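You operate a simulated robot arm through the tools that you are given. There is no shell and no other tool.

The job below is to be done with a simulated robot arm. You get a single attempt, and the scene is never put back.

Task
Put things in order on the left end of the control desk. At the end: the green earplug pack (marked "EAR PLUGS") from the left end of the control desk stands where the vial stood; the teal locker key (marked "7") from the left end of the control desk is on the orange spares box; the vial from the left end of the control desk stands where the teal locker key stood; the black peg stands where the green earplug pack stood; whatever was shut is shut again. Leave all else as you found it, and nothing knocked over.
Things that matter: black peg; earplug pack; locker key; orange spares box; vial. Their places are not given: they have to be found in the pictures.

It is judged by the outcome, as a careful person would: the job done as asked, and still so three seconds after it is handed in. It fails if anything else is knocked over, pushed out of place, dropped, spilled or broken.

Robot
A 7-joint arm with a two-finger parallel gripper, fixed in place. Base frame: the origin is on the floor under the middle of its stand, x ahead of it, y to its left, z up; the work surface is at about z = 760. Lengths are in mm, angles in rad, forces in N, time in s.
With the tool pointing down near the work surface it reaches from about 300 to 700 mm from the base axis. Its first joint turns from -1.152 to 1.152 rad. Payload 1.57 kg.
Tool frame: the origin (TCP) lies between the finger pads and is the grasp point; the fingertips stand 30 mm ahead of it; z points along the fingers, y is the line along which they close. Largest opening 110 mm; finger width 24, thickness 12; the body of the gripper, 48 by 112 mm, starts 78 mm behind the TCP.
Orientation is that of the tool frame in the base frame, as a unit quaternion [x, y, z, w]. With the fingers straight down and closing along the base's y, the tool's x points along the base's -x, its y along +y and its z along -z.

Tools
- The arm moves only by the tool step_arm. Its argument "steps" is a list of rows, each a list of 3 entries, a list of its own where there are three numbers: the shift along the tool's x, y, z in cm, then the turn, a rotation vector about the tool's x, y, z in rad, then the closure, from 0 (fully open) to 1 (shut). In form: [[[dx, dy, dz], [wx, wy, wz], claw], ...]. A call has 1 to 20 rows; each row shifts and turns the commanded pose from where the row before left it, along the tool's axes as they then stand. Rows are played at 5 a second. More than 50 mm and 0.15 rad between two rows, or a gripper value outside its range, and nothing of the call is played. A pose out of reach is approached as far as the arm can. The call stops where the force on the tool passes 40 N (or 10 N more than at its start, if that is more) or the arm is blocked; 0.2 s more then pass. Each finger travels about 108 mm/s and halts on what it meets, pressing with about 28 N; the grip force reading is that of the motor and also rises with nothing between the fingers. The clock runs only during rows and for 0.2 s after the last one: add rows that do not move to give the fingers time. The reply holds the time, the measured pose of the TCP, the force on the tool along the base axes, the opening and the grip force, in the units named above and with some noise, with the torque about the TCP (base axes, N m) and any sound that the robot's microphone picked up.
- Cameras (640 x 400 px; columns grow to the right, rows downward): "scene" is fixed at [138.8, -379.6, 1402.7]; the picture's right is [0.94, -0.35, 0.00], its down [-0.20, -0.54, -0.81] and it looks along [0.29, 0.76, -0.58] (base axes); focal length 367 px, centre (320, 200). "wrist" rides on the gripper at [70, 16, -141] in the tool frame; the picture's right is [-0.23, 0.97, 0.00], its down [-0.86, -0.20, -0.48] and it looks along [-0.47, -0.11, 0.88] (tool axes); focal length 222 px, centre (320, 200).
- get_image(camera): a new picture of that camera. It takes no simulated time.
- probe_pixels(camera, pixels): for up to 12 pixels [column, row] of the newest picture of that camera ("zoom" is the newest enlarged one), the place [x, y, z] in the base frame of the surface seen there, good to about 2 mm. It takes no simulated time.
- zoom(camera, box): a new picture of the part [left, top, right, bottom] of that camera's present view, enlarged. It takes no simulated time.
- hand_in(): hands the job in; it is judged then, once.

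Unless the task says otherwise, let go and move clear before handing in.

The tools are called after "Call:" by a JSON object that holds its "api" and its "payload". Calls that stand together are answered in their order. step_arm: Moves the arm, as the interface text tells. Its arguments: {"type":"object","properties":{"steps":{"type":"array","items":{"type":"array"}}},"required":["steps"]} The other tools are called the same way: get_image (camera) takes a picture; probe_pixels (camera, pixels) gives the place of the surface under pixels of a picture; zoom (camera, box) takes an enlarged picture of a part of a camera's view; hand_in () hands the job in.

At the start:

```text
time: 0.0
tcp_pos: [388.8, 257.7, 1089.2]
orientation: [-0.001, 1.0, -0.002, 0.0]
wrist_force: [0.0, -0.3, 0.2]
moment: [-0.02, 0.04, 0.0]
grip_width: 109.8
finger_force: 0.0
```

scene: 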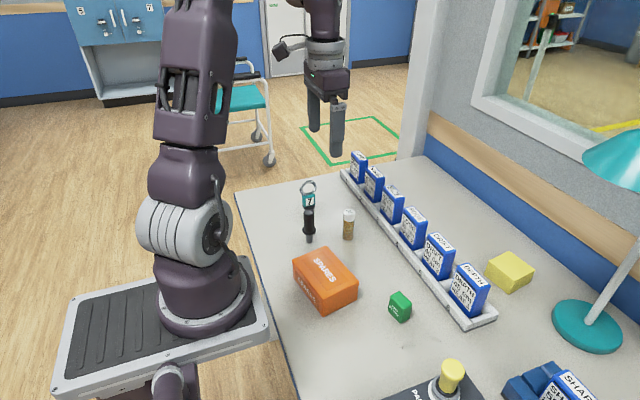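
wrist: 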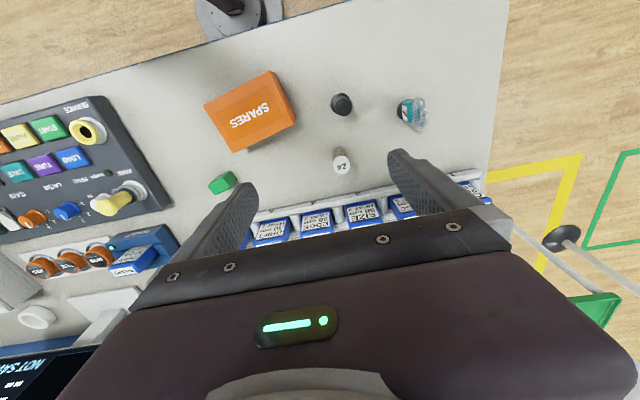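

The pictures show the orange box at about (325,280), the green pack at (400,306), the vial at (348,224), the black peg at (309,225) and the teal key at (308,195) in the scene view. I'll zoom in to see them better.

Call:
{"api": "zoom", "payload": {"camera": "scene", "box": [260, 160, 440, 340]}}

Call:
{"api": "zoom", "payload": {"camera": "wrist", "box": [180, 50, 460, 220]}}

```text
2.22 times, centred on (350, 250) of scene
```

zoom: 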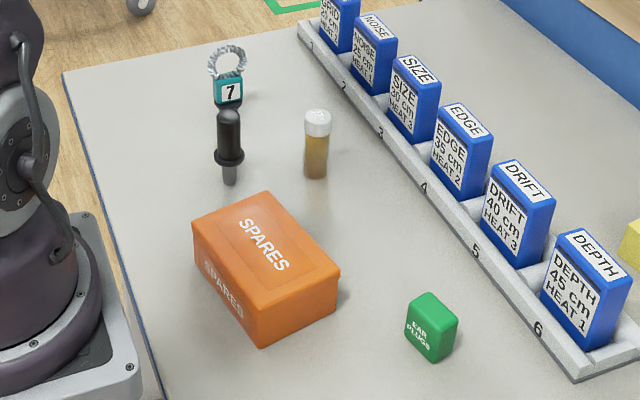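

```text
2.29 times, centred on (320, 135) of wrist
```

zoom: 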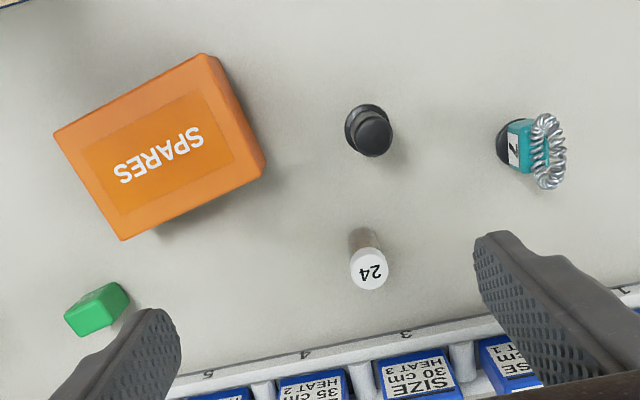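

The wrist zoom shows the pack, vial "24", peg and key clearly from above. I'll probe points on each to get their places and heights.

Call:
{"api": "probe_pixels", "payload": {"camera": "zoom", "pixels": [[205, 56], [264, 160], [122, 238], [54, 132], [160, 150], [372, 132], [355, 130], [368, 272], [365, 238], [530, 145], [550, 150], [508, 140]]}}

Call:
{"api": "probe_pixels", "payload": {"camera": "wrist", "pixels": [[222, 183], [213, 183], [226, 174], [234, 178], [222, 190], [340, 120], [300, 160], [380, 120], [430, 130], [410, 140], [350, 180], [250, 180]]}}

```text
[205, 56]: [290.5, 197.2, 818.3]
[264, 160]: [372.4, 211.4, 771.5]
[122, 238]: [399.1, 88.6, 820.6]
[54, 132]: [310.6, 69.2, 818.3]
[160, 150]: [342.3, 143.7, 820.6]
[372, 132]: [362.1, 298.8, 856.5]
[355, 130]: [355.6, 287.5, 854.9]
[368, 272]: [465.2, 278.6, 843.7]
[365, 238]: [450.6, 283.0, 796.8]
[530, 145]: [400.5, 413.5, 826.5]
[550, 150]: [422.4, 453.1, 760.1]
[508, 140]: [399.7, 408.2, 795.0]
```

```text
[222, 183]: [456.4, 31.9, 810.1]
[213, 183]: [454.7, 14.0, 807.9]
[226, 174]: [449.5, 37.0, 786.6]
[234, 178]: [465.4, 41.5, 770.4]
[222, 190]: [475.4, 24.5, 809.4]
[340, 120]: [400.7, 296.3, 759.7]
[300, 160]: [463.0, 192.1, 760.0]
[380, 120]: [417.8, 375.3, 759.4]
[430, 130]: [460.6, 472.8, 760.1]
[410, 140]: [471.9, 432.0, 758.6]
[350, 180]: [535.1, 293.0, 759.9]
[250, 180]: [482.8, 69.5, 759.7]
```

The box top is at z≈820, the vial top at about 844, the peg top at about 856. I need finer detail on each object, so I'll zoom in closely from the scene camera.

Call:
{"api": "zoom", "payload": {"camera": "scene", "box": [285, 170, 365, 250]}}

Call:
{"api": "probe_pixels", "payload": {"camera": "zoom", "pixels": [[320, 200], [200, 200], [400, 200], [150, 60], [180, 180], [200, 320]]}}

```text
5.00 times, centred on (325, 210) of scene
```

zoom: 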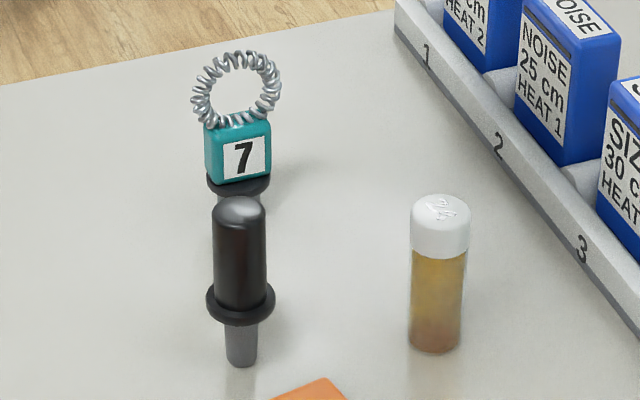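

```text
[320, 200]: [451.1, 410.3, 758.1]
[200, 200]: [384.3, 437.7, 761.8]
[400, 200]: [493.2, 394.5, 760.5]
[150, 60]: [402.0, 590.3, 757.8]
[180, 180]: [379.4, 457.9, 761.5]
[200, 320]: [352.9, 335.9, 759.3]
```

The key (zoom 240,150) seems to sit on a dark disc at (237,185), and the peg stands on a thin stem. I'll probe these points in detail.

Call:
{"api": "probe_pixels", "payload": {"camera": "zoom", "pixels": [[215, 150], [262, 150], [240, 170], [240, 183], [228, 186], [258, 186], [240, 120], [240, 125], [240, 250], [240, 318], [240, 350], [240, 362]]}}

Call:
{"api": "probe_pixels", "payload": {"camera": "zoom", "pixels": [[414, 230], [440, 230], [467, 230], [440, 210], [412, 330], [436, 348], [460, 330], [436, 300], [196, 95], [280, 95], [238, 58], [238, 112]]}}

Call:
{"api": "zoom", "payload": {"camera": "wrist", "box": [320, 80, 440, 190]}}

```text
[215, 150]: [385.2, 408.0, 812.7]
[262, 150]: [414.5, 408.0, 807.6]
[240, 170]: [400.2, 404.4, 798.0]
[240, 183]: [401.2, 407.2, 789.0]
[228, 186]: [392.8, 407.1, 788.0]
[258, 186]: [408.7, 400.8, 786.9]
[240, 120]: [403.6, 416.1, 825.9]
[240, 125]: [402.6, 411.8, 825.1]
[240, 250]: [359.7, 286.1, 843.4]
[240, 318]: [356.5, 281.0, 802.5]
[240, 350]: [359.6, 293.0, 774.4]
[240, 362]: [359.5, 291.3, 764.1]
```

```text
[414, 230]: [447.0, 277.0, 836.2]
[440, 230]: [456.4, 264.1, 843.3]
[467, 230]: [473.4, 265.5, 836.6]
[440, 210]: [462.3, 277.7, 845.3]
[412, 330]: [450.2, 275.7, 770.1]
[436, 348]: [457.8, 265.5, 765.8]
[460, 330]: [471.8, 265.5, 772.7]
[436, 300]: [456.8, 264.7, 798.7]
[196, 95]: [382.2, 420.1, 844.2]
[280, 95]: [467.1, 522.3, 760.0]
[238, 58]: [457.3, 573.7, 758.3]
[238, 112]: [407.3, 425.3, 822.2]
```

```text
3.64 times, centred on (380, 135) of wrist
```

zoom: 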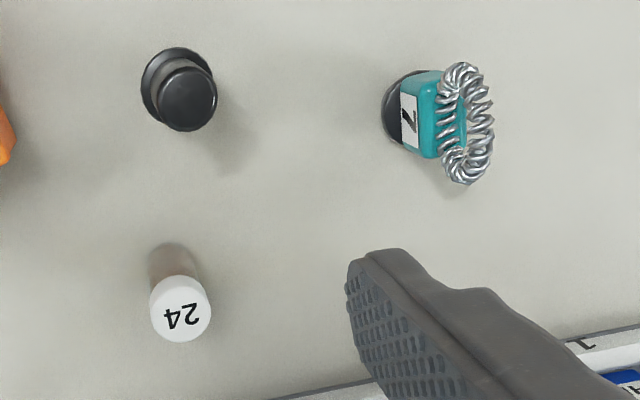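

The key's teal body runs from about z 788 to 826 and sits on a dark collar, and the peg hides what is below it in the scene view. I'll bring the wrist camera lower and tilt it forward for a side view of the key and peg.

Call:
{"api": "step_arm", "payload": {"steps": [[[0.7, 2.37, 1.9], [0, 0, 0], 0], [[0.7, 2.37, 1.9], [0, 0, 0], 0], [[0.7, 2.37, 1.9], [0, 0, 0], 0], [[0.7, 2.37, 1.9], [0, 0, 0], 0], [[0.7, 2.37, 1.9], [0, 0, 0], 0], [[0.7, 2.37, 1.9], [0, 0, 0], 0], [[0, 0, 0], [0, -0.14, 0], 0], [[0, 0, 0], [0, -0.14, 0], 0], [[0, 0, 0], [0, -0.14, 0], 0], [[0, 0, 0], [0, -0.14, 0], 0], [[0, 0, 0], [0, 0, 0], 0]]}}

Call:
{"api": "get_image", "payload": {"camera": "wrist"}}

Call:
{"api": "get_image", "payload": {"camera": "scene"}}

```text
time: 2.4
tcp_pos: [346.1, 400.1, 975.4]
orientation: [-0.001, 0.961, -0.001, 0.277]
wrist_force: [-0.3, 0.2, 0.9]
moment: [0.0, 0.01, 0.01]
grip_width: 109.9
finger_force: 0.0
```

```text
taken
```

wrist: 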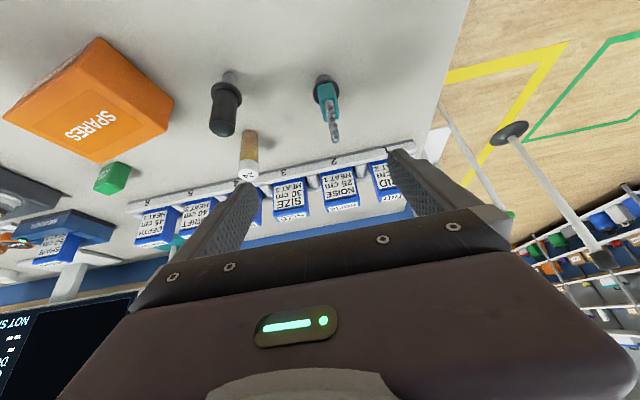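

```text
taken
```

scene: 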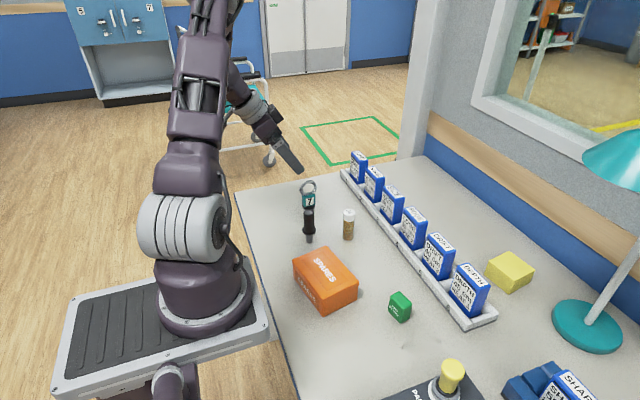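

The tilted wrist view shows the key at (327,100) and the peg at (226,105). I'll zoom in on both.

Call:
{"api": "zoom", "payload": {"camera": "wrist", "box": [270, 50, 380, 150]}}

Call:
{"api": "zoom", "payload": {"camera": "wrist", "box": [170, 50, 290, 190]}}

```text
4.00 times, centred on (325, 100) of wrist
```

zoom: 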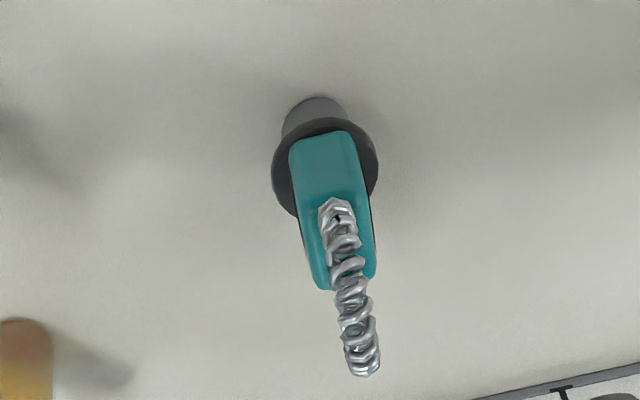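

```text
2.86 times, centred on (230, 120) of wrist
```

zoom: 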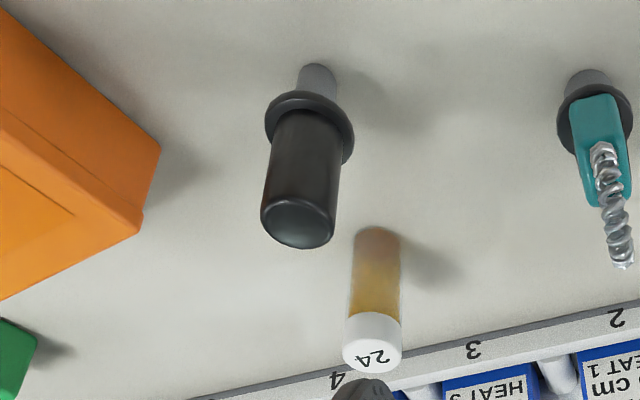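

The key turns out to be a single piece like the peg: a grey stem, a dark flange, a teal tag and a coil ring on top. I'll probe stems, flanges and the tag in this view.

Call:
{"api": "probe_pixels", "payload": {"camera": "zoom", "pixels": [[318, 75], [302, 75], [334, 75], [310, 100], [272, 125], [348, 145], [308, 170], [296, 228], [565, 75], [587, 73], [608, 78], [562, 130]]}}

Call:
{"api": "zoom", "payload": {"camera": "wrist", "box": [290, 60, 360, 150]}}

Call:
{"api": "probe_pixels", "payload": {"camera": "zoom", "pixels": [[310, 85], [285, 105], [340, 100], [310, 100]]}}

```text
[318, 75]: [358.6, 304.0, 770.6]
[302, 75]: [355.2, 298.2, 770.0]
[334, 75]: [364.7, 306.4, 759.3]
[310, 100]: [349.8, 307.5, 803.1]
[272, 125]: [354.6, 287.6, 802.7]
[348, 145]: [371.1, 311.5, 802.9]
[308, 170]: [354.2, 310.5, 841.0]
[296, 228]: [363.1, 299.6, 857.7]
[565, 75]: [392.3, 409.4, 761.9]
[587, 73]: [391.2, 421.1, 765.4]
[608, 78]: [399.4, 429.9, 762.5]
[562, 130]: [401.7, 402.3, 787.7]
```

```text
4.44 times, centred on (325, 105) of wrist
```

zoom: 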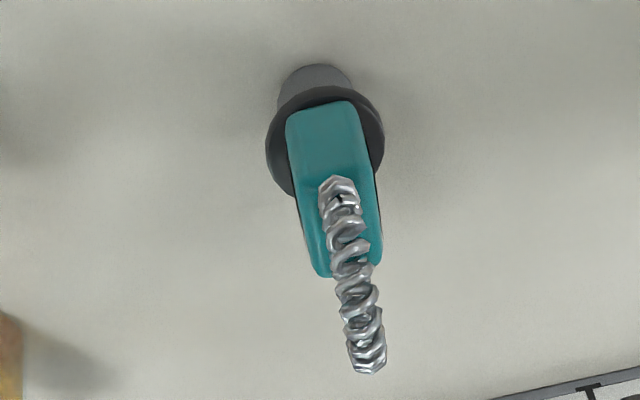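

```text
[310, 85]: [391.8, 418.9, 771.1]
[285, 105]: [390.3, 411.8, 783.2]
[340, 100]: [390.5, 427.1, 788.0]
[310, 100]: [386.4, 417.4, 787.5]
```

The key stands on a stem roughly 20 mm across, its flange top is at z≈788, and the peg's flange is at about 803. I'll level the gripper again and go to a spot above the group for accurate top views.

Call:
{"api": "step_arm", "payload": {"steps": [[[0, 0, 0], [0, 0.14, 0], 0], [[0, 0, 0], [0, 0.14, 0], 0], [[0, 0, 0], [0, 0.14, 0], 0], [[0, 0, 0], [0, 0.14, 0], 0], [[-2, -1.7, 0.3], [0, 0, 0], 0], [[-2, -1.7, 0.3], [0, 0, 0], 0], [[-2, -1.7, 0.3], [0, 0, 0], 0], [[-1.4, -1.9, 0.3], [0, 0, 0], 0], [[0, 0, 0], [0, 0, 0], 0]]}}

Call:
{"api": "get_image", "payload": {"camera": "wrist"}}

Call:
{"api": "zoom", "payload": {"camera": "wrist", "box": [250, 40, 440, 160]}}

```text
time: 4.4
tcp_pos: [419.3, 327.0, 963.5]
orientation: [0.0, 1.0, -0.001, -0.001]
wrist_force: [-1.3, 0.7, -0.4]
moment: [0.0, 0.03, 0.0]
grip_width: 110.0
finger_force: 0.1
```

```text
taken
```

wrist: 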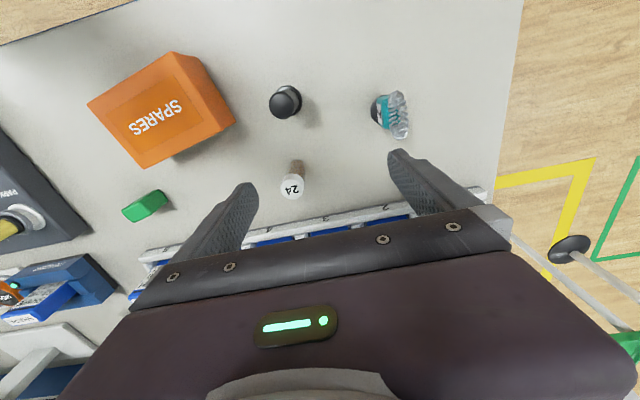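

```text
3.33 times, centred on (345, 100) of wrist
```

zoom: 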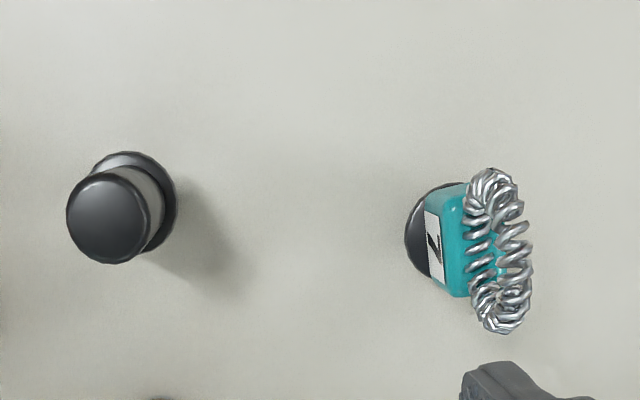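

The wrist view now shows the key at (390,112) and the peg at (285,102). I'll zoom into each and probe the edges.

Call:
{"api": "zoom", "payload": {"camera": "wrist", "box": [360, 80, 420, 150]}}

Call:
{"api": "probe_pixels", "payload": {"camera": "zoom", "pixels": [[300, 120], [300, 180], [300, 250], [270, 130], [270, 230], [225, 180], [215, 200], [240, 130], [350, 110], [380, 130], [370, 260], [340, 230]]}}

```text
5.71 times, centred on (390, 115) of wrist
```

zoom: 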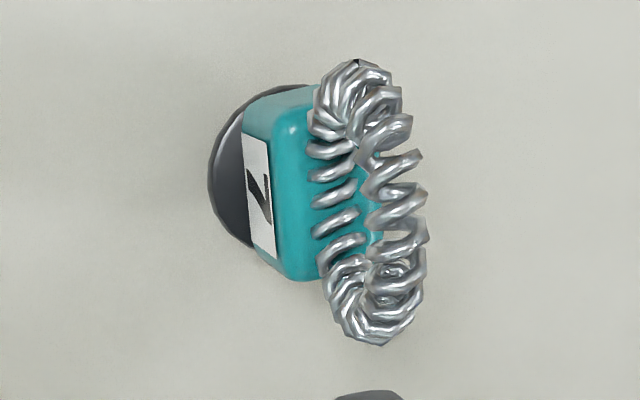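

```text
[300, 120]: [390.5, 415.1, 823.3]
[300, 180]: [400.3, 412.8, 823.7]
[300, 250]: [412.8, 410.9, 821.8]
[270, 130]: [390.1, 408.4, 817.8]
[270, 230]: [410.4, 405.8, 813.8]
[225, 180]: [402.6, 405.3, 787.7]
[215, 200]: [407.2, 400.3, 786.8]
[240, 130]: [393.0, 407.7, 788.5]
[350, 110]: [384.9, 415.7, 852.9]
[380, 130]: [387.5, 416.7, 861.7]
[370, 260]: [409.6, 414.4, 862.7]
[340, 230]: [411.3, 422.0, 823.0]
```

The tag edges run along x, it spans about x 386–415 and y 407–427, its flange is centred near (401,417), and the coil top is near z 866. Next I'll measure the peg, vial, pack and box the same way.

Call:
{"api": "zoom", "payload": {"camera": "wrist", "box": [255, 70, 325, 210]}}

Call:
{"api": "probe_pixels", "payload": {"camera": "zoom", "pixels": [[320, 100], [320, 340]]}}

Call:
{"api": "zoom", "payload": {"camera": "wrist", "box": [105, 175, 185, 235]}}

```text
2.86 times, centred on (290, 140) of wrist
```

zoom: 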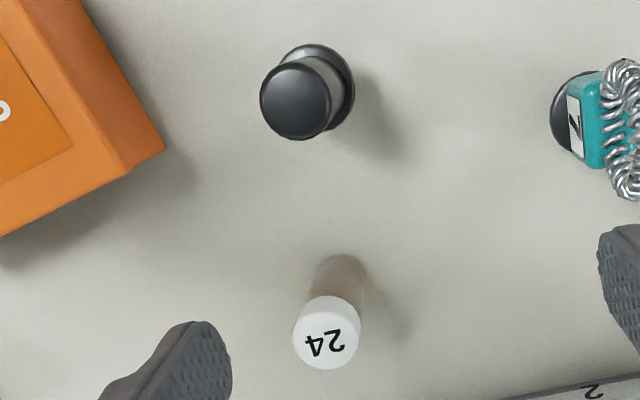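

```text
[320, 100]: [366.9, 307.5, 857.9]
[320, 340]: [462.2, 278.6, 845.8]
```

```text
6.67 times, centred on (145, 205) of wrist
```

zoom: 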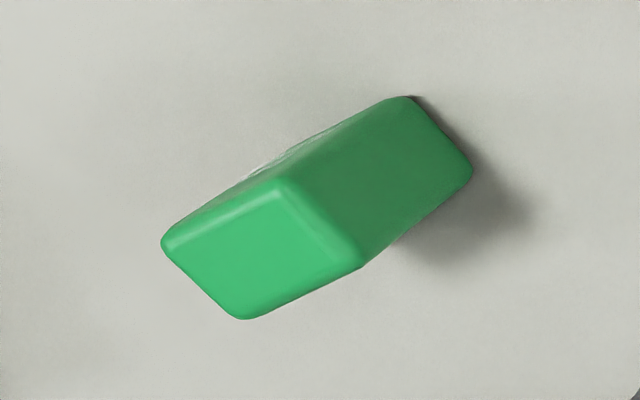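

Call:
{"api": "probe_pixels", "payload": {"camera": "zoom", "pixels": [[170, 238], [280, 188], [350, 262], [245, 310], [260, 250], [400, 105], [465, 175], [370, 255], [380, 180], [330, 240]]}}

Call:
{"api": "zoom", "payload": {"camera": "wrist", "box": [260, 75, 320, 125]}}

Call:
{"api": "probe_pixels", "payload": {"camera": "zoom", "pixels": [[200, 200], [320, 200], [260, 200], [260, 130], [260, 270], [300, 100], [400, 150], [420, 200]]}}

```text
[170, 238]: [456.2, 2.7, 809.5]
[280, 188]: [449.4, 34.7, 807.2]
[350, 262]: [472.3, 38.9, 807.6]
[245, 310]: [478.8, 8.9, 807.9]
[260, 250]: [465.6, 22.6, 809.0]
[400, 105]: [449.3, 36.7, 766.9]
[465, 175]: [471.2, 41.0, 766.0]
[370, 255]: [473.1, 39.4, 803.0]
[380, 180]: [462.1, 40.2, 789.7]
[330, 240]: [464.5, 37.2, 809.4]
```

```text
8.00 times, centred on (290, 100) of wrist
```

zoom: 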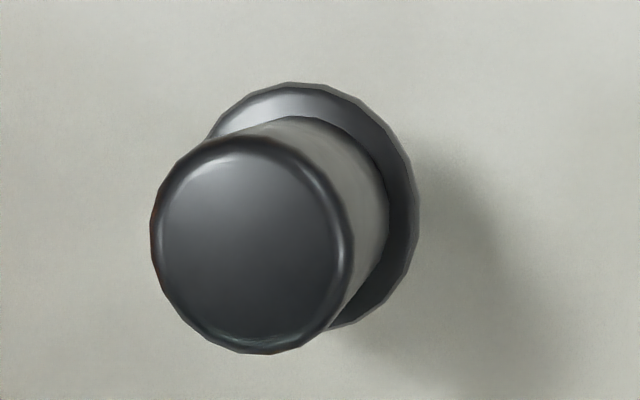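

```text
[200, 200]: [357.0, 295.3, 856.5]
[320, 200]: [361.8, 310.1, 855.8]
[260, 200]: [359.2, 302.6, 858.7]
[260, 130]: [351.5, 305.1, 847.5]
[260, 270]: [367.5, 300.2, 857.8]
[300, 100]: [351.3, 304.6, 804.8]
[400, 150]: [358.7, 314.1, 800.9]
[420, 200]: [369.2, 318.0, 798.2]
```

The peg centre is about (364,300) with a 26 mm head, the vial about (462,278), and the pack about (464,21) with its long side turned about 0.2 rad. I'll take the key first: move above it at (401,417), descend partway, then check alignment.

Call:
{"api": "step_arm", "payload": {"steps": [[[0.61, 3.0, 0], [0, 0, 0], 0], [[0.61, 3.0, 0], [0, 0, 0], 0], [[0.61, 3.0, 0], [0, 0, 0], 0], [[0, 0, 2], [0, 0, 0], 0], [[0, 0, 2], [0, 0, 0], 0], [[0, 0, 2], [0, 0, 0], 0], [[0, 0, 0], [0, 0, 0], 0], [[0, 0, 0], [0, 0, 0], 0]]}}

Call:
{"api": "get_image", "payload": {"camera": "wrist"}}

Call:
{"api": "zoom", "payload": {"camera": "scene", "box": [260, 120, 400, 250]}}

```text
time: 6.2
tcp_pos: [401.3, 420.2, 903.6]
orientation: [0.0, 1.0, 0.0, 0.0]
wrist_force: [-0.1, -1.0, -0.3]
moment: [-0.02, -0.01, 0.0]
grip_width: 110.1
finger_force: 0.0
```

```text
taken
```

wrist: 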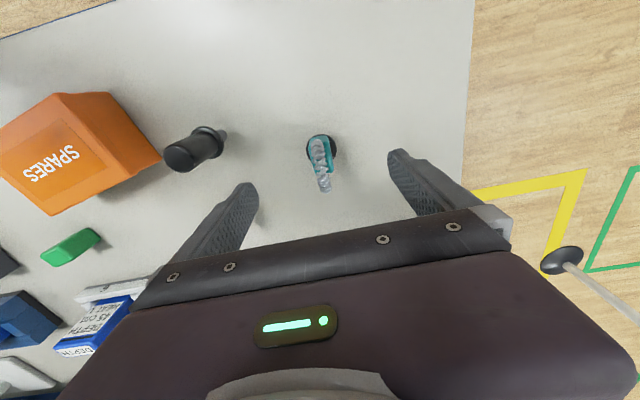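

```text
3.08 times, centred on (330, 185) of scene
```

zoom: 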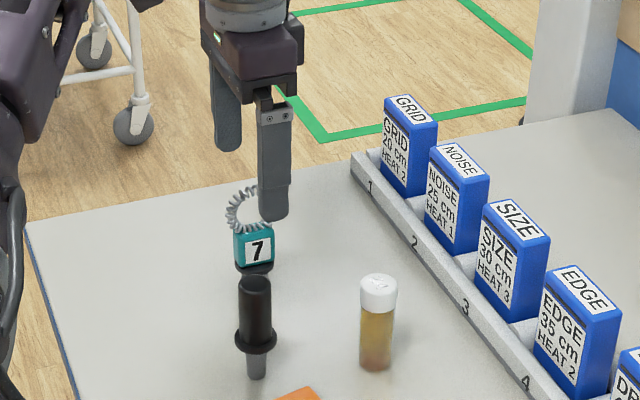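

The TCP is at (401.3, 420.2, 903.6), directly above the key seen at (320,160). I'll zoom in to check the tag's centre before closing in.

Call:
{"api": "zoom", "payload": {"camera": "wrist", "box": [285, 120, 355, 200]}}

Call:
{"api": "probe_pixels", "payload": {"camera": "zoom", "pixels": [[320, 100], [375, 130], [400, 170], [280, 110], [250, 130], [390, 230], [340, 85], [260, 180], [350, 350]]}}

```text
5.00 times, centred on (320, 160) of wrist
```

zoom: 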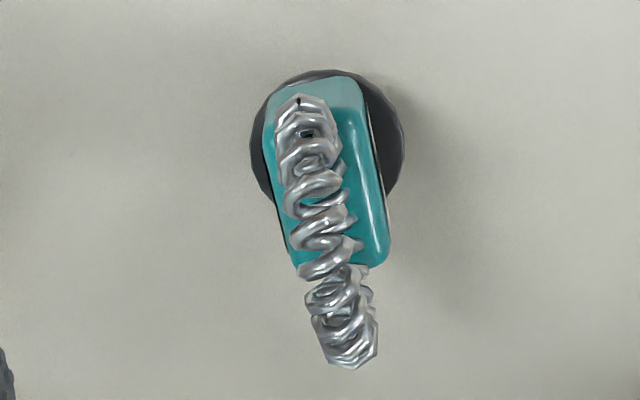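

```text
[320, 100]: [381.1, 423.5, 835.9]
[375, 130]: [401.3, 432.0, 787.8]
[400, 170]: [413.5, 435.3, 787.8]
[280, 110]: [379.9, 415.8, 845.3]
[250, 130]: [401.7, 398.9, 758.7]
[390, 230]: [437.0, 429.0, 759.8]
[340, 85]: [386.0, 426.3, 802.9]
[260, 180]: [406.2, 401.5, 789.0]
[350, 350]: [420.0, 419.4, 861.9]
```

The flange spans y≈401.5–435 (centre 418) and the tag is centred close to it. I'll shift 2 mm in y and descend to z≈823 so the tips stay just above the flange at 788.

Call:
{"api": "step_arm", "payload": {"steps": [[[0, -0.2, 1.5], [0, 0, 0], 0], [[0, 0, 1.8], [0, 0, 0], 0], [[0, 0, 1.8], [0, 0, 0], 0], [[0, 0, 1.5], [0, 0, 0], 0], [[0, 0, 1.4], [0, 0, 0], 0], [[0, 0, 0], [0, 0, 0], 0], [[0, 0, 0], [0, 0, 0], 0]]}}

Call:
{"api": "get_image", "payload": {"camera": "wrist"}}

Call:
{"api": "zoom", "payload": {"camera": "scene", "box": [270, 130, 370, 250]}}

```text
time: 7.8
tcp_pos: [402.9, 414.7, 824.7]
orientation: [-0.001, 1.0, -0.001, 0.0]
wrist_force: [0.2, 1.1, -0.6]
moment: [0.01, -0.03, 0.0]
grip_width: 110.4
finger_force: 0.1
```

```text
taken
```

wrist: 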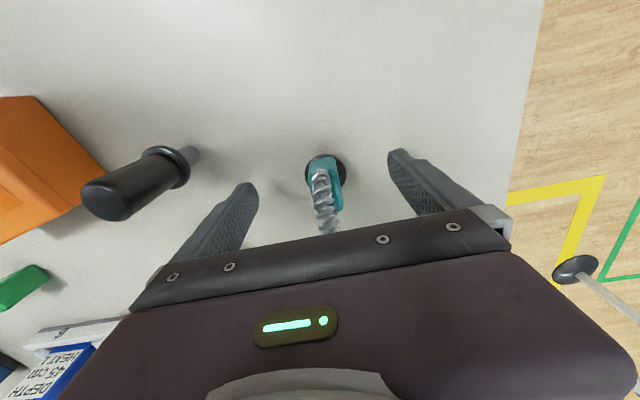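

```text
3.33 times, centred on (320, 190) of scene
```

zoom: 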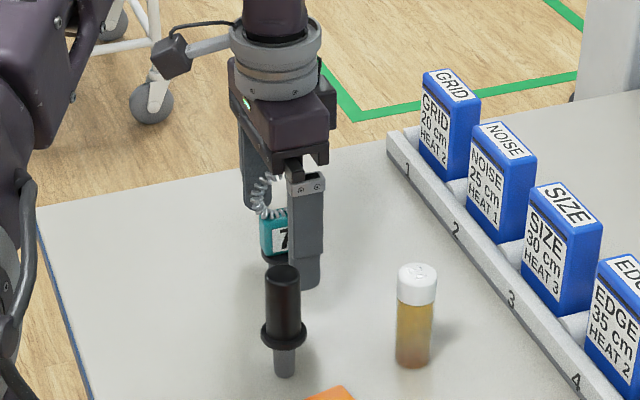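

The TCP reads (402.9, 414.7, 824.7), a few mm off what I commanded, which may be noise. I'll hold still and read again before closing.

Call:
{"api": "step_arm", "payload": {"steps": [[[0, 0, 0], [0, 0, 0], 0]]}}

Call:
{"api": "step_arm", "payload": {"steps": [[[0, 0, 0], [0, 0, 0], 0]]}}

Call:
{"api": "zoom", "payload": {"camera": "wrist", "box": [230, 130, 430, 250]}}

Call:
{"api": "probe_pixels", "payload": {"camera": "zoom", "pixels": [[60, 190], [550, 100], [250, 130], [360, 110], [270, 95], [340, 180]]}}

```text
time: 8.2
tcp_pos: [402.6, 415.4, 826.1]
orientation: [-0.001, 1.0, -0.002, 0.0]
wrist_force: [1.2, 0.4, 0.0]
moment: [-0.01, -0.01, 0.01]
grip_width: 110.0
finger_force: 0.0
```

```text
time: 8.6
tcp_pos: [401.9, 416.7, 824.4]
orientation: [-0.001, 1.0, -0.001, 0.0]
wrist_force: [0.9, 0.3, 0.5]
moment: [0.0, 0.01, -0.01]
grip_width: 109.8
finger_force: 0.0
```

```text
3.20 times, centred on (330, 190) of wrist
```

zoom: 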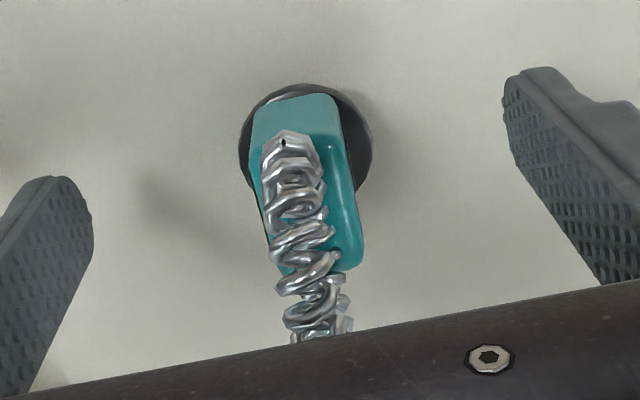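

```text
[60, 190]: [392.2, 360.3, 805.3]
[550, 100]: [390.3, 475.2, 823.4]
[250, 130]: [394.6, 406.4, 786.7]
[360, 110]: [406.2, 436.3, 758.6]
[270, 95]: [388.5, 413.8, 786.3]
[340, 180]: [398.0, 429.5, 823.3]
```

The fingers' inner faces probe at y≈360 and 475, so they are centred at 417.7 on the tag. I'll close the gripper and wait.

Call:
{"api": "step_arm", "payload": {"steps": [[[0, 0, 0], [0, 0, 0], 0.4], [[0, 0, 0], [0, 0, 0], 0.7], [[0, 0, 0], [0, 0, 0], 1], [[0, 0, 0], [0, 0, 0], 1], [[0, 0, 0], [0, 0, 0], 1], [[0, 0, 0], [0, 0, 0], 1]]}}

Call:
{"api": "zoom", "payload": {"camera": "wrist", "box": [230, 130, 430, 250]}}

Call:
{"api": "zoom", "payload": {"camera": "scene", "box": [270, 130, 370, 250]}}

```text
time: 10.0
tcp_pos: [401.5, 415.9, 824.5]
orientation: [-0.001, 1.0, -0.002, -0.001]
wrist_force: [0.2, -0.5, 1.1]
moment: [0.03, -0.04, 0.0]
grip_width: 20.7
finger_force: 27.8
```

```text
3.20 times, centred on (330, 190) of wrist
```

zoom: 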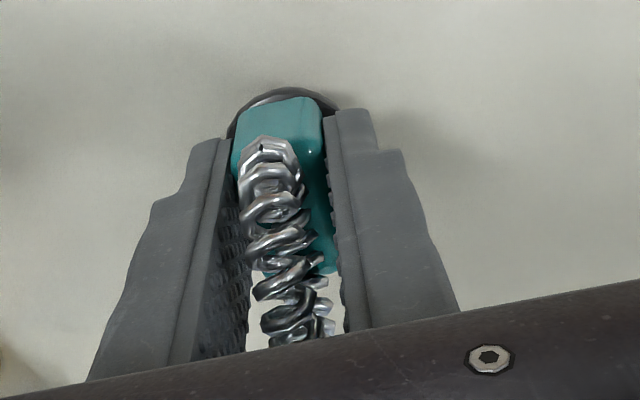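

```text
3.33 times, centred on (320, 190) of scene
```

zoom: 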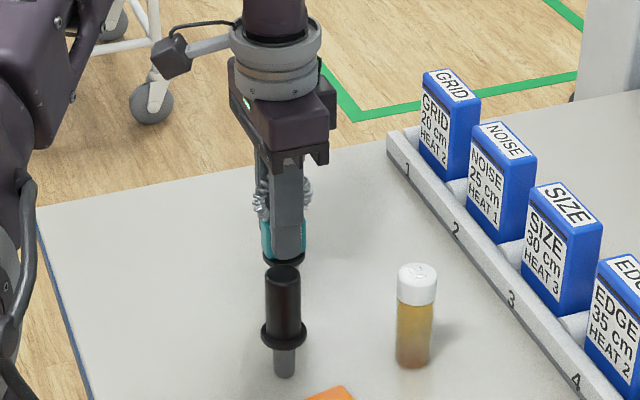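

The grip is 20.7 mm at 27.8 N, holding the tag. I'll lift it straight up about 12 cm and look.

Call:
{"api": "step_arm", "payload": {"steps": [[[0, 0, -0.5], [0, 0, 0], 1], [[0, 0, -1], [0, 0, 0], 1], [[0, 0, -2], [0, 0, 0], 1], [[0, 0, -2.5], [0, 0, 0], 1], [[0, 0, -3], [0, 0, 0], 1], [[0, 0, -3], [0, 0, 0], 1], [[0, 0, 0], [0, 0, 0], 1], [[0, 0, 0], [0, 0, 0], 1]]}}

Call:
{"api": "get_image", "payload": {"camera": "scene"}}

Call:
{"api": "get_image", "payload": {"camera": "wrist"}}

```text
time: 11.8
tcp_pos: [402.3, 416.6, 942.2]
orientation: [0.0, 1.0, -0.001, 0.0]
wrist_force: [0.5, -0.3, 0.5]
moment: [-0.01, -0.02, 0.01]
grip_width: 20.9
finger_force: 27.6
```

```text
taken
```

scene: 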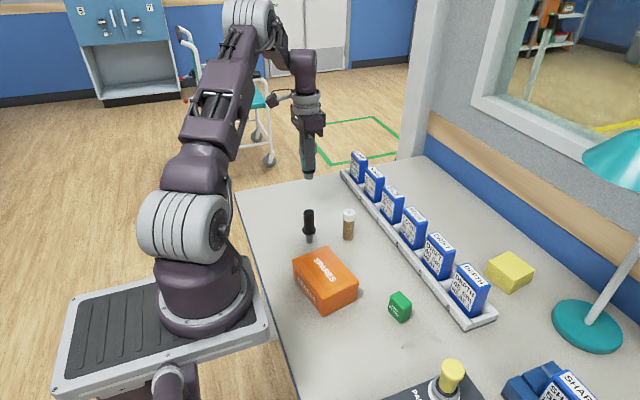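

```text
taken
```

wrist: 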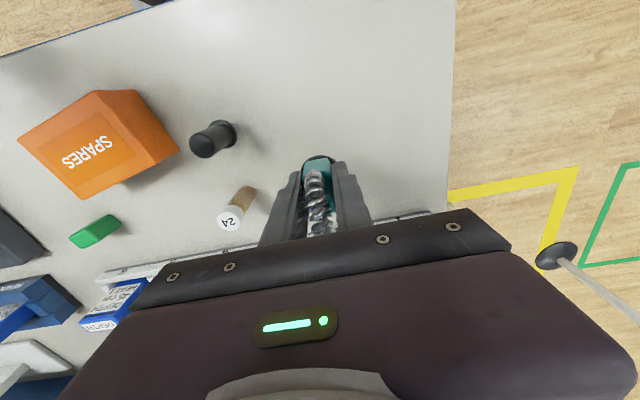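

The key is held upright in the grip, and I see no hole where it stood. Before moving I'll measure the box top accurately.

Call:
{"api": "zoom", "payload": {"camera": "scene", "box": [280, 235, 370, 325]}}

Call:
{"api": "probe_pixels", "payload": {"camera": "zoom", "pixels": [[100, 130], [305, 105], [540, 255], [275, 330], [320, 200], [200, 150], [400, 220], [320, 270], [320, 140], [250, 210], [420, 270], [150, 150]]}}

```text
4.44 times, centred on (325, 280) of scene
```

zoom: 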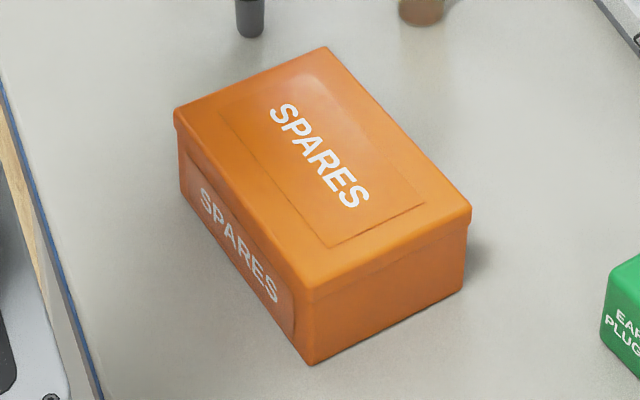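

```text
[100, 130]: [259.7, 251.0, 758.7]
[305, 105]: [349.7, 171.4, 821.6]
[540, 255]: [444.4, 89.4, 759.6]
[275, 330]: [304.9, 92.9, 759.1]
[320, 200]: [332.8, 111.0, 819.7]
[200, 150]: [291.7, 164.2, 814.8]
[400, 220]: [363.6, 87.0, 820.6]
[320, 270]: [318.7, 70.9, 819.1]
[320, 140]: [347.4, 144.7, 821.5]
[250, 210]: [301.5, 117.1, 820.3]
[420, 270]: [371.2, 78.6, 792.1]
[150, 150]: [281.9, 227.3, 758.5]
```

The box top is flat at z≈820.5 with its centre near (345,143). I'll raise 2 cm, carry the key there and come down to about 10 mm above the lid.

Call:
{"api": "step_arm", "payload": {"steps": [[[0, 0, -2], [0, 0, 0], 1], [[0.57, -2.74, 0], [0, 0, 0], 1], [[0.57, -2.74, 0], [0, 0, 0], 1], [[0.57, -2.74, 0], [0, 0, 0], 1], [[0.57, -2.74, 0], [0, 0, 0], 1], [[0.57, -2.74, 0], [0, 0, 0], 1], [[0.57, -2.74, 0], [0, 0, 0], 1], [[0.57, -2.74, 0], [0, 0, 0], 1], [[0.57, -2.74, 0], [0, 0, 0], 1], [[0.57, -2.74, 0], [0, 0, 0], 1], [[0.57, -2.74, 0], [0, 0, 0], 1], [[0, 0, 0], [0, 0, 0], 1], [[0, 0, 0], [0, 0, 0], 1]]}}

Call:
{"api": "get_image", "payload": {"camera": "scene"}}

Call:
{"api": "get_image", "payload": {"camera": "wrist"}}

```text
time: 14.6
tcp_pos: [344.5, 142.9, 963.7]
orientation: [0.0, 1.0, -0.001, 0.0]
wrist_force: [0.5, -0.3, -0.2]
moment: [0.03, -0.02, 0.02]
grip_width: 20.7
finger_force: 28.1
```

```text
taken
```

scene: 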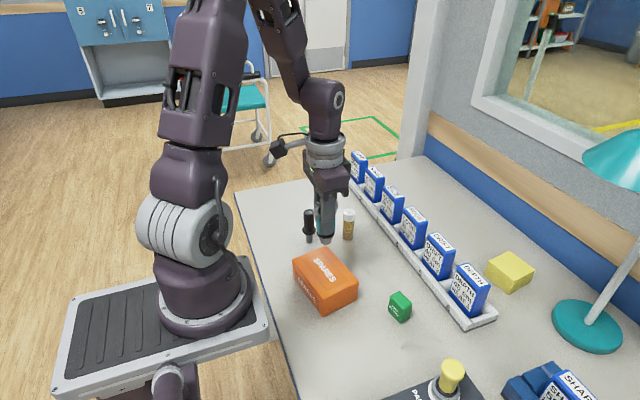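

```text
taken
```

wrist: 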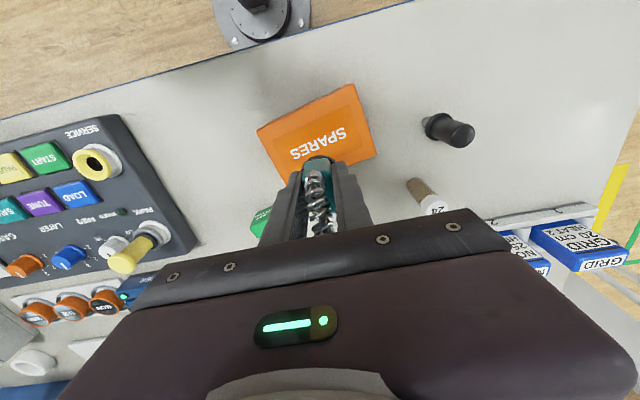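

The key now hangs over the box at TCP (344.5, 142.9, 963.7). I'll lower about 6.5 cm so the stem is roughly 13 mm above the lid, then check.

Call:
{"api": "step_arm", "payload": {"steps": [[[0, 0, 2], [0, 0, 0], 1], [[0, 0, 2], [0, 0, 0], 1], [[0, 0, 1.5], [0, 0, 0], 1], [[0, 0, 1.0], [0, 0, 0], 1], [[0, 0, 0], [0, 0, 0], 1], [[0, 0, 0], [0, 0, 0], 1]]}}

Call:
{"api": "zoom", "payload": {"camera": "scene", "box": [280, 200, 380, 320]}}

```text
time: 16.0
tcp_pos: [345.3, 143.2, 899.6]
orientation: [0.001, 1.0, -0.001, -0.001]
wrist_force: [-0.8, -0.5, -0.1]
moment: [0.01, 0.02, 0.03]
grip_width: 20.8
finger_force: 27.8
```

```text
3.33 times, centred on (330, 260) of scene
```

zoom: 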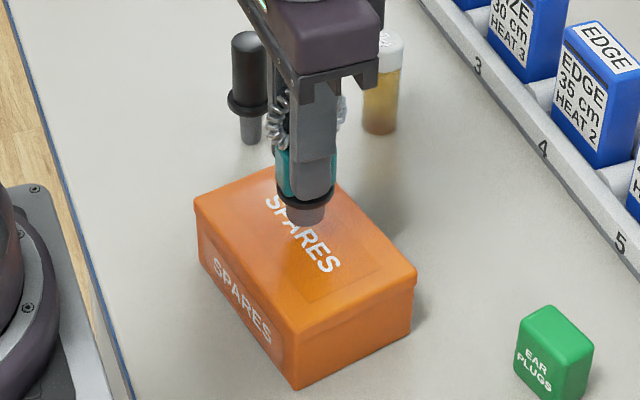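

The stem's lower end is at zoom pixel (305,222). I'll probe it to get the gap above the lid.

Call:
{"api": "probe_pixels", "payload": {"camera": "zoom", "pixels": [[305, 215], [305, 221], [295, 218], [318, 214], [305, 235], [350, 260]]}}

Call:
{"api": "step_arm", "payload": {"steps": [[[0, 0, 0.5], [0, 0, 0], 1], [[0, 0, 0], [0, 0, 0], 1]]}}

```text
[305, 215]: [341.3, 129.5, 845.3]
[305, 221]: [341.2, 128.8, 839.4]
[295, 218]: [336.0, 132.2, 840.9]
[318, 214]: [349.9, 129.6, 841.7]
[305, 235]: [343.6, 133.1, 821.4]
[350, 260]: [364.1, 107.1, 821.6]
```

```text
time: 16.6
tcp_pos: [345.1, 142.5, 893.3]
orientation: [-0.001, 1.0, -0.001, 0.0]
wrist_force: [0.5, 0.4, 0.2]
moment: [0.02, -0.02, 0.0]
grip_width: 20.7
finger_force: 28.1
```

There were about 17 mm left before the last move, so now about 10–12 mm. I'll descend in small steps and watch the vertical force.

Call:
{"api": "step_arm", "payload": {"steps": [[[0, 0, 0.3], [0, 0, 0], 1], [[0, 0, 0.3], [0, 0, 0], 1], [[0, 0, 0], [0, 0, 0], 1]]}}

Call:
{"api": "zoom", "payload": {"camera": "scene", "box": [300, 220, 360, 290]}}

```text
time: 17.4
tcp_pos: [345.3, 142.8, 887.5]
orientation: [0.0, 1.0, -0.001, 0.0]
wrist_force: [-0.5, -1.5, -0.8]
moment: [0.02, -0.01, -0.02]
grip_width: 20.9
finger_force: 27.7
```

```text
5.71 times, centred on (330, 255) of scene
```

zoom: 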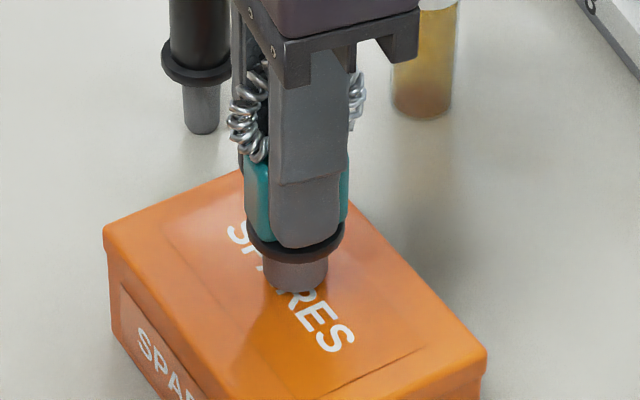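

Call:
{"api": "probe_pixels", "payload": {"camera": "zoom", "pixels": [[295, 280], [295, 287], [280, 284], [310, 285], [295, 298]]}}

Call:
{"api": "step_arm", "payload": {"steps": [[[0, 0, 0.2], [0, 0, 0], 1], [[0, 0, 0], [0, 0, 0], 1]]}}

```text
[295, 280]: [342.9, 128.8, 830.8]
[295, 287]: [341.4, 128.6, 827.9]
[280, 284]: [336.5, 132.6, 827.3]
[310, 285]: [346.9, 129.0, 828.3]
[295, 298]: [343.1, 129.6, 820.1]
```

```text
time: 18.0
tcp_pos: [346.5, 141.7, 886.5]
orientation: [-0.001, 1.0, -0.001, 0.001]
wrist_force: [-0.1, -0.6, -0.6]
moment: [0.02, -0.02, 0.02]
grip_width: 20.8
finger_force: 28.2
```

The stem's end was still a few mm above the lid and there's no contact force yet. I'll continue down in 1.5 mm steps.

Call:
{"api": "step_arm", "payload": {"steps": [[[0, 0, 0.15], [0, 0, 0], 1], [[0, 0, 0], [0, 0, 0], 1]]}}

Call:
{"api": "step_arm", "payload": {"steps": [[[0, 0, 0.1], [0, 0, 0], 1], [[0, 0, 0], [0, 0, 0], 1]]}}

Call:
{"api": "zoom", "payload": {"camera": "scene", "box": [300, 220, 360, 290]}}

```text
time: 18.6
tcp_pos: [346.9, 143.6, 884.1]
orientation: [-0.001, 1.0, 0.0, 0.0]
wrist_force: [-0.6, -0.6, 12.2]
moment: [-0.08, 0.04, -0.01]
grip_width: 20.5
finger_force: 28.3
```

```text
time: 19.2
tcp_pos: [346.7, 143.5, 885.0]
orientation: [0.0, 1.0, -0.001, 0.0]
wrist_force: [-0.4, -1.3, 22.3]
moment: [-0.06, -0.11, 0.02]
grip_width: 20.9
finger_force: 27.4
```

```text
5.71 times, centred on (330, 255) of scene
```

zoom: 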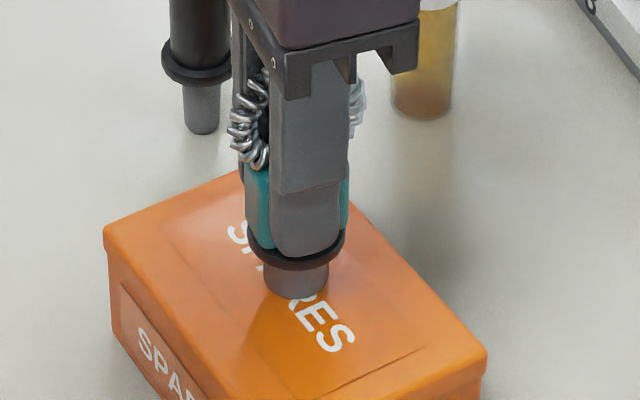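

Contact is clear: 12 N, then 22 N upward. I'll back off about 2 mm to relieve it and then open the fingers gently.

Call:
{"api": "step_arm", "payload": {"steps": [[[0, 0, -0.2], [0, 0, 0], 1], [[0, 0, 0], [0, 0, 0], 1]]}}

```text
time: 19.8
tcp_pos: [345.9, 142.5, 884.0]
orientation: [-0.001, 1.0, -0.001, 0.0]
wrist_force: [-0.6, -0.3, -0.4]
moment: [0.01, 0.02, 0.0]
grip_width: 20.7
finger_force: 27.9
```

The force is back to zero, so the stem is within a fraction of a millimetre of the lid. I'll open the fingers in stages.

Call:
{"api": "step_arm", "payload": {"steps": [[[0, 0, 0], [0, 0, 0], 0.79], [[0, 0, 0], [0, 0, 0], 0.76], [[0, 0, 0], [0, 0, 0], 0.7], [[0, 0, 0], [0, 0, 0], 0.6], [[0, 0, 0], [0, 0, 0], 0.45], [[0, 0, 0], [0, 0, 0], 0.3], [[0, 0, 0], [0, 0, 0], 0.3]]}}

Call:
{"api": "zoom", "payload": {"camera": "scene", "box": [280, 200, 380, 320]}}

Call:
{"api": "zoom", "payload": {"camera": "wrist", "box": [220, 90, 420, 240]}}

```text
time: 21.4
tcp_pos: [344.8, 141.9, 885.3]
orientation: [-0.001, 1.0, -0.001, 0.0]
wrist_force: [0.2, 0.5, 0.8]
moment: [0.03, -0.01, 0.0]
grip_width: 76.9
finger_force: 0.1
```

```text
3.33 times, centred on (330, 260) of scene
```

zoom: 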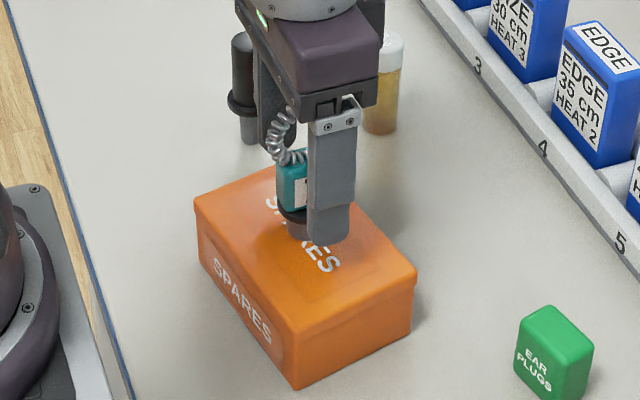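

```text
2.67 times, centred on (320, 165) of wrist
```

zoom: 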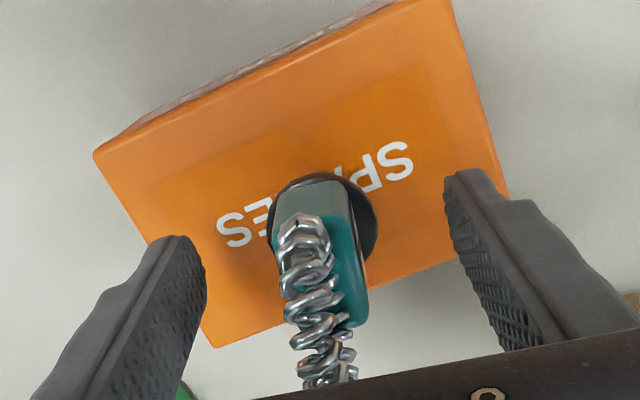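

The key stands free on the lid between the open fingers. I'll rise straight up about 10 cm, clear of the coil, then move toward the vial at about (462,278).

Call:
{"api": "step_arm", "payload": {"steps": [[[0, 0, -1], [0, 0, 0], 0.3], [[0, 0, -2], [0, 0, 0], 0.3], [[0, 0, -2.5], [0, 0, 0], 0.3], [[0, 0, -2.5], [0, 0, 0], 0.3], [[0, 0, -2], [0, 0, 0], 0.3], [[0, 0, 0], [0, 0, 0], 0.3], [[0, 0, 0], [0, 0, 0], 0.3]]}}

Call:
{"api": "zoom", "payload": {"camera": "scene", "box": [280, 200, 380, 320]}}

Call:
{"api": "get_image", "payload": {"camera": "wrist"}}

```text
time: 23.0
tcp_pos: [344.4, 143.5, 986.3]
orientation: [0.001, 1.0, -0.001, 0.0]
wrist_force: [-0.1, -0.1, 0.4]
moment: [0.01, -0.04, 0.02]
grip_width: 77.2
finger_force: 0.0
```

```text
3.33 times, centred on (330, 260) of scene
```

zoom: 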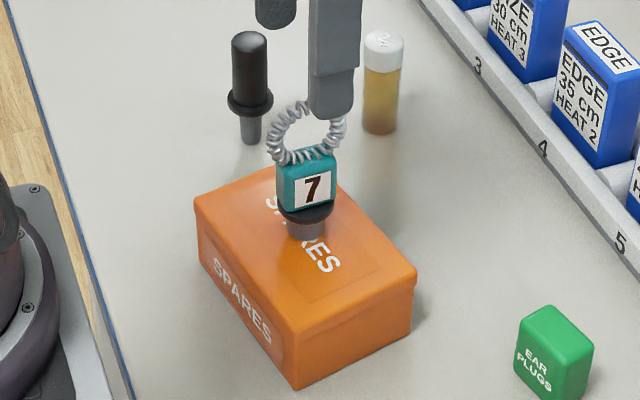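

```text
taken
```

wrist: 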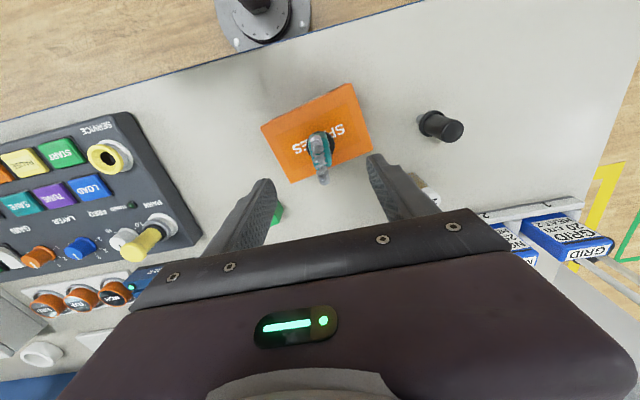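

The key stands upright on the box at zoom (305,190). Next I'll go above the vial and look from there.

Call:
{"api": "step_arm", "payload": {"steps": [[[-1.68, 1.93, 0], [0, 0, 0], 0.3], [[-1.68, 1.93, 0], [0, 0, 0], 0.3], [[-1.68, 1.93, 0], [0, 0, 0], 0.3], [[-1.68, 1.93, 0], [0, 0, 0], 0.3], [[-1.68, 1.93, 0], [0, 0, 0], 0.3], [[-1.68, 1.93, 0], [0, 0, 0], 0.3], [[-1.68, 1.93, 0], [0, 0, 0], 0.3], [[0, 0, 2.5], [0, 0, 0], 0.3], [[0, 0, 2.5], [0, 0, 0], 0.3], [[0, 0, 2.5], [0, 0, 0], 0.3], [[0, 0, 0], [0, 0, 0], 0.3], [[0, 0, 0], [0, 0, 0], 0.3]]}}

Call:
{"api": "get_image", "payload": {"camera": "wrist"}}

Call:
{"api": "zoom", "payload": {"camera": "wrist", "box": [240, 110, 420, 220]}}

```text
time: 25.6
tcp_pos: [462.0, 278.0, 911.6]
orientation: [-0.001, 1.0, 0.0, -0.001]
wrist_force: [-0.3, 0.1, -0.6]
moment: [0.0, -0.05, 0.0]
grip_width: 77.0
finger_force: 0.1
```

```text
taken
```

wrist: 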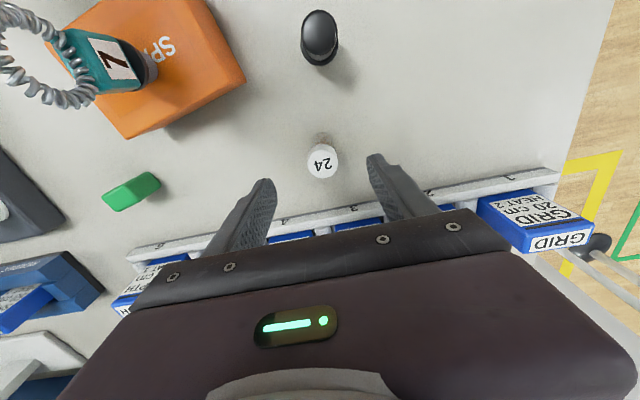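

```text
3.56 times, centred on (330, 165) of wrist
```

zoom: 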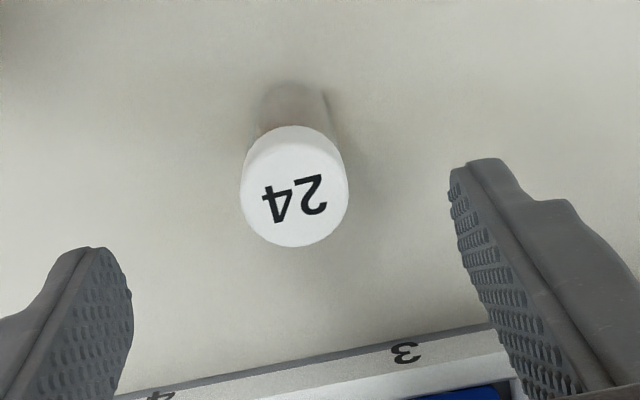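

Call:
{"api": "probe_pixels", "payload": {"camera": "zoom", "pixels": [[296, 195], [296, 135], [250, 190], [340, 190], [292, 238], [325, 150], [262, 115], [120, 300], [470, 220]]}}

```text
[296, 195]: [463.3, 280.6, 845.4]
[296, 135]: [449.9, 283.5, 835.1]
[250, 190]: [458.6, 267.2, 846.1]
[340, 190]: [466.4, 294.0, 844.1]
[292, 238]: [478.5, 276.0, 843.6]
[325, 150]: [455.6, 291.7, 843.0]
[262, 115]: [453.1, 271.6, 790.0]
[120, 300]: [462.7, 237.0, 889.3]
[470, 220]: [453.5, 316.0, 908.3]
```

The vial cap spans x 450–478 and y 267–294, so its centre is (464, 280.5). I'll shift +2 mm in x and +2.5 mm in y and descend to z≈803.

Call:
{"api": "step_arm", "payload": {"steps": [[[-0.2, 0.25, 1], [0, 0, 0], 0.3], [[0, 0, 2], [0, 0, 0], 0.3], [[0, 0, 2], [0, 0, 0], 0.3], [[0, 0, 2], [0, 0, 0], 0.3], [[0, 0, 2], [0, 0, 0], 0.3], [[0, 0, 1.8], [0, 0, 0], 0.3], [[0, 0, 0], [0, 0, 0], 0.3], [[0, 0, 0], [0, 0, 0], 0.3]]}}

Call:
{"api": "get_image", "payload": {"camera": "wrist"}}

Call:
{"api": "zoom", "payload": {"camera": "scene", "box": [290, 160, 410, 270]}}

```text
time: 27.4
tcp_pos: [465.8, 281.0, 803.4]
orientation: [0.0, 1.0, 0.0, 0.0]
wrist_force: [-0.2, 0.4, -0.4]
moment: [0.04, -0.03, -0.01]
grip_width: 76.8
finger_force: 0.0
```

```text
taken
```

wrist: 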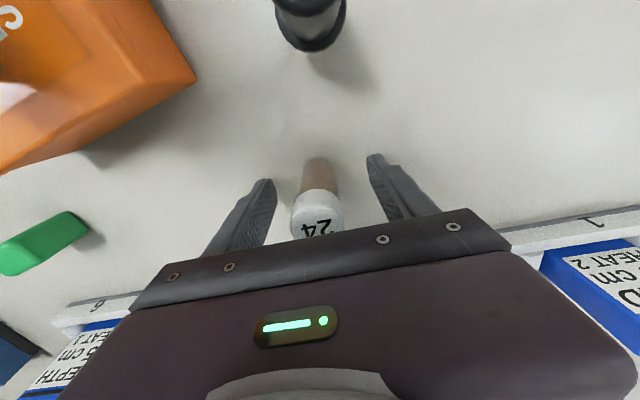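

```text
3.64 times, centred on (350, 215) of scene
```

zoom: 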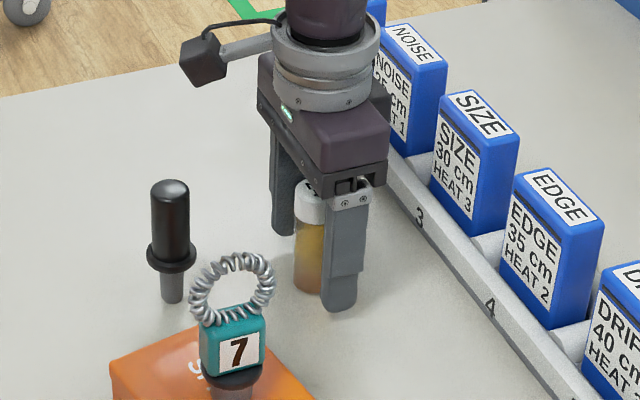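

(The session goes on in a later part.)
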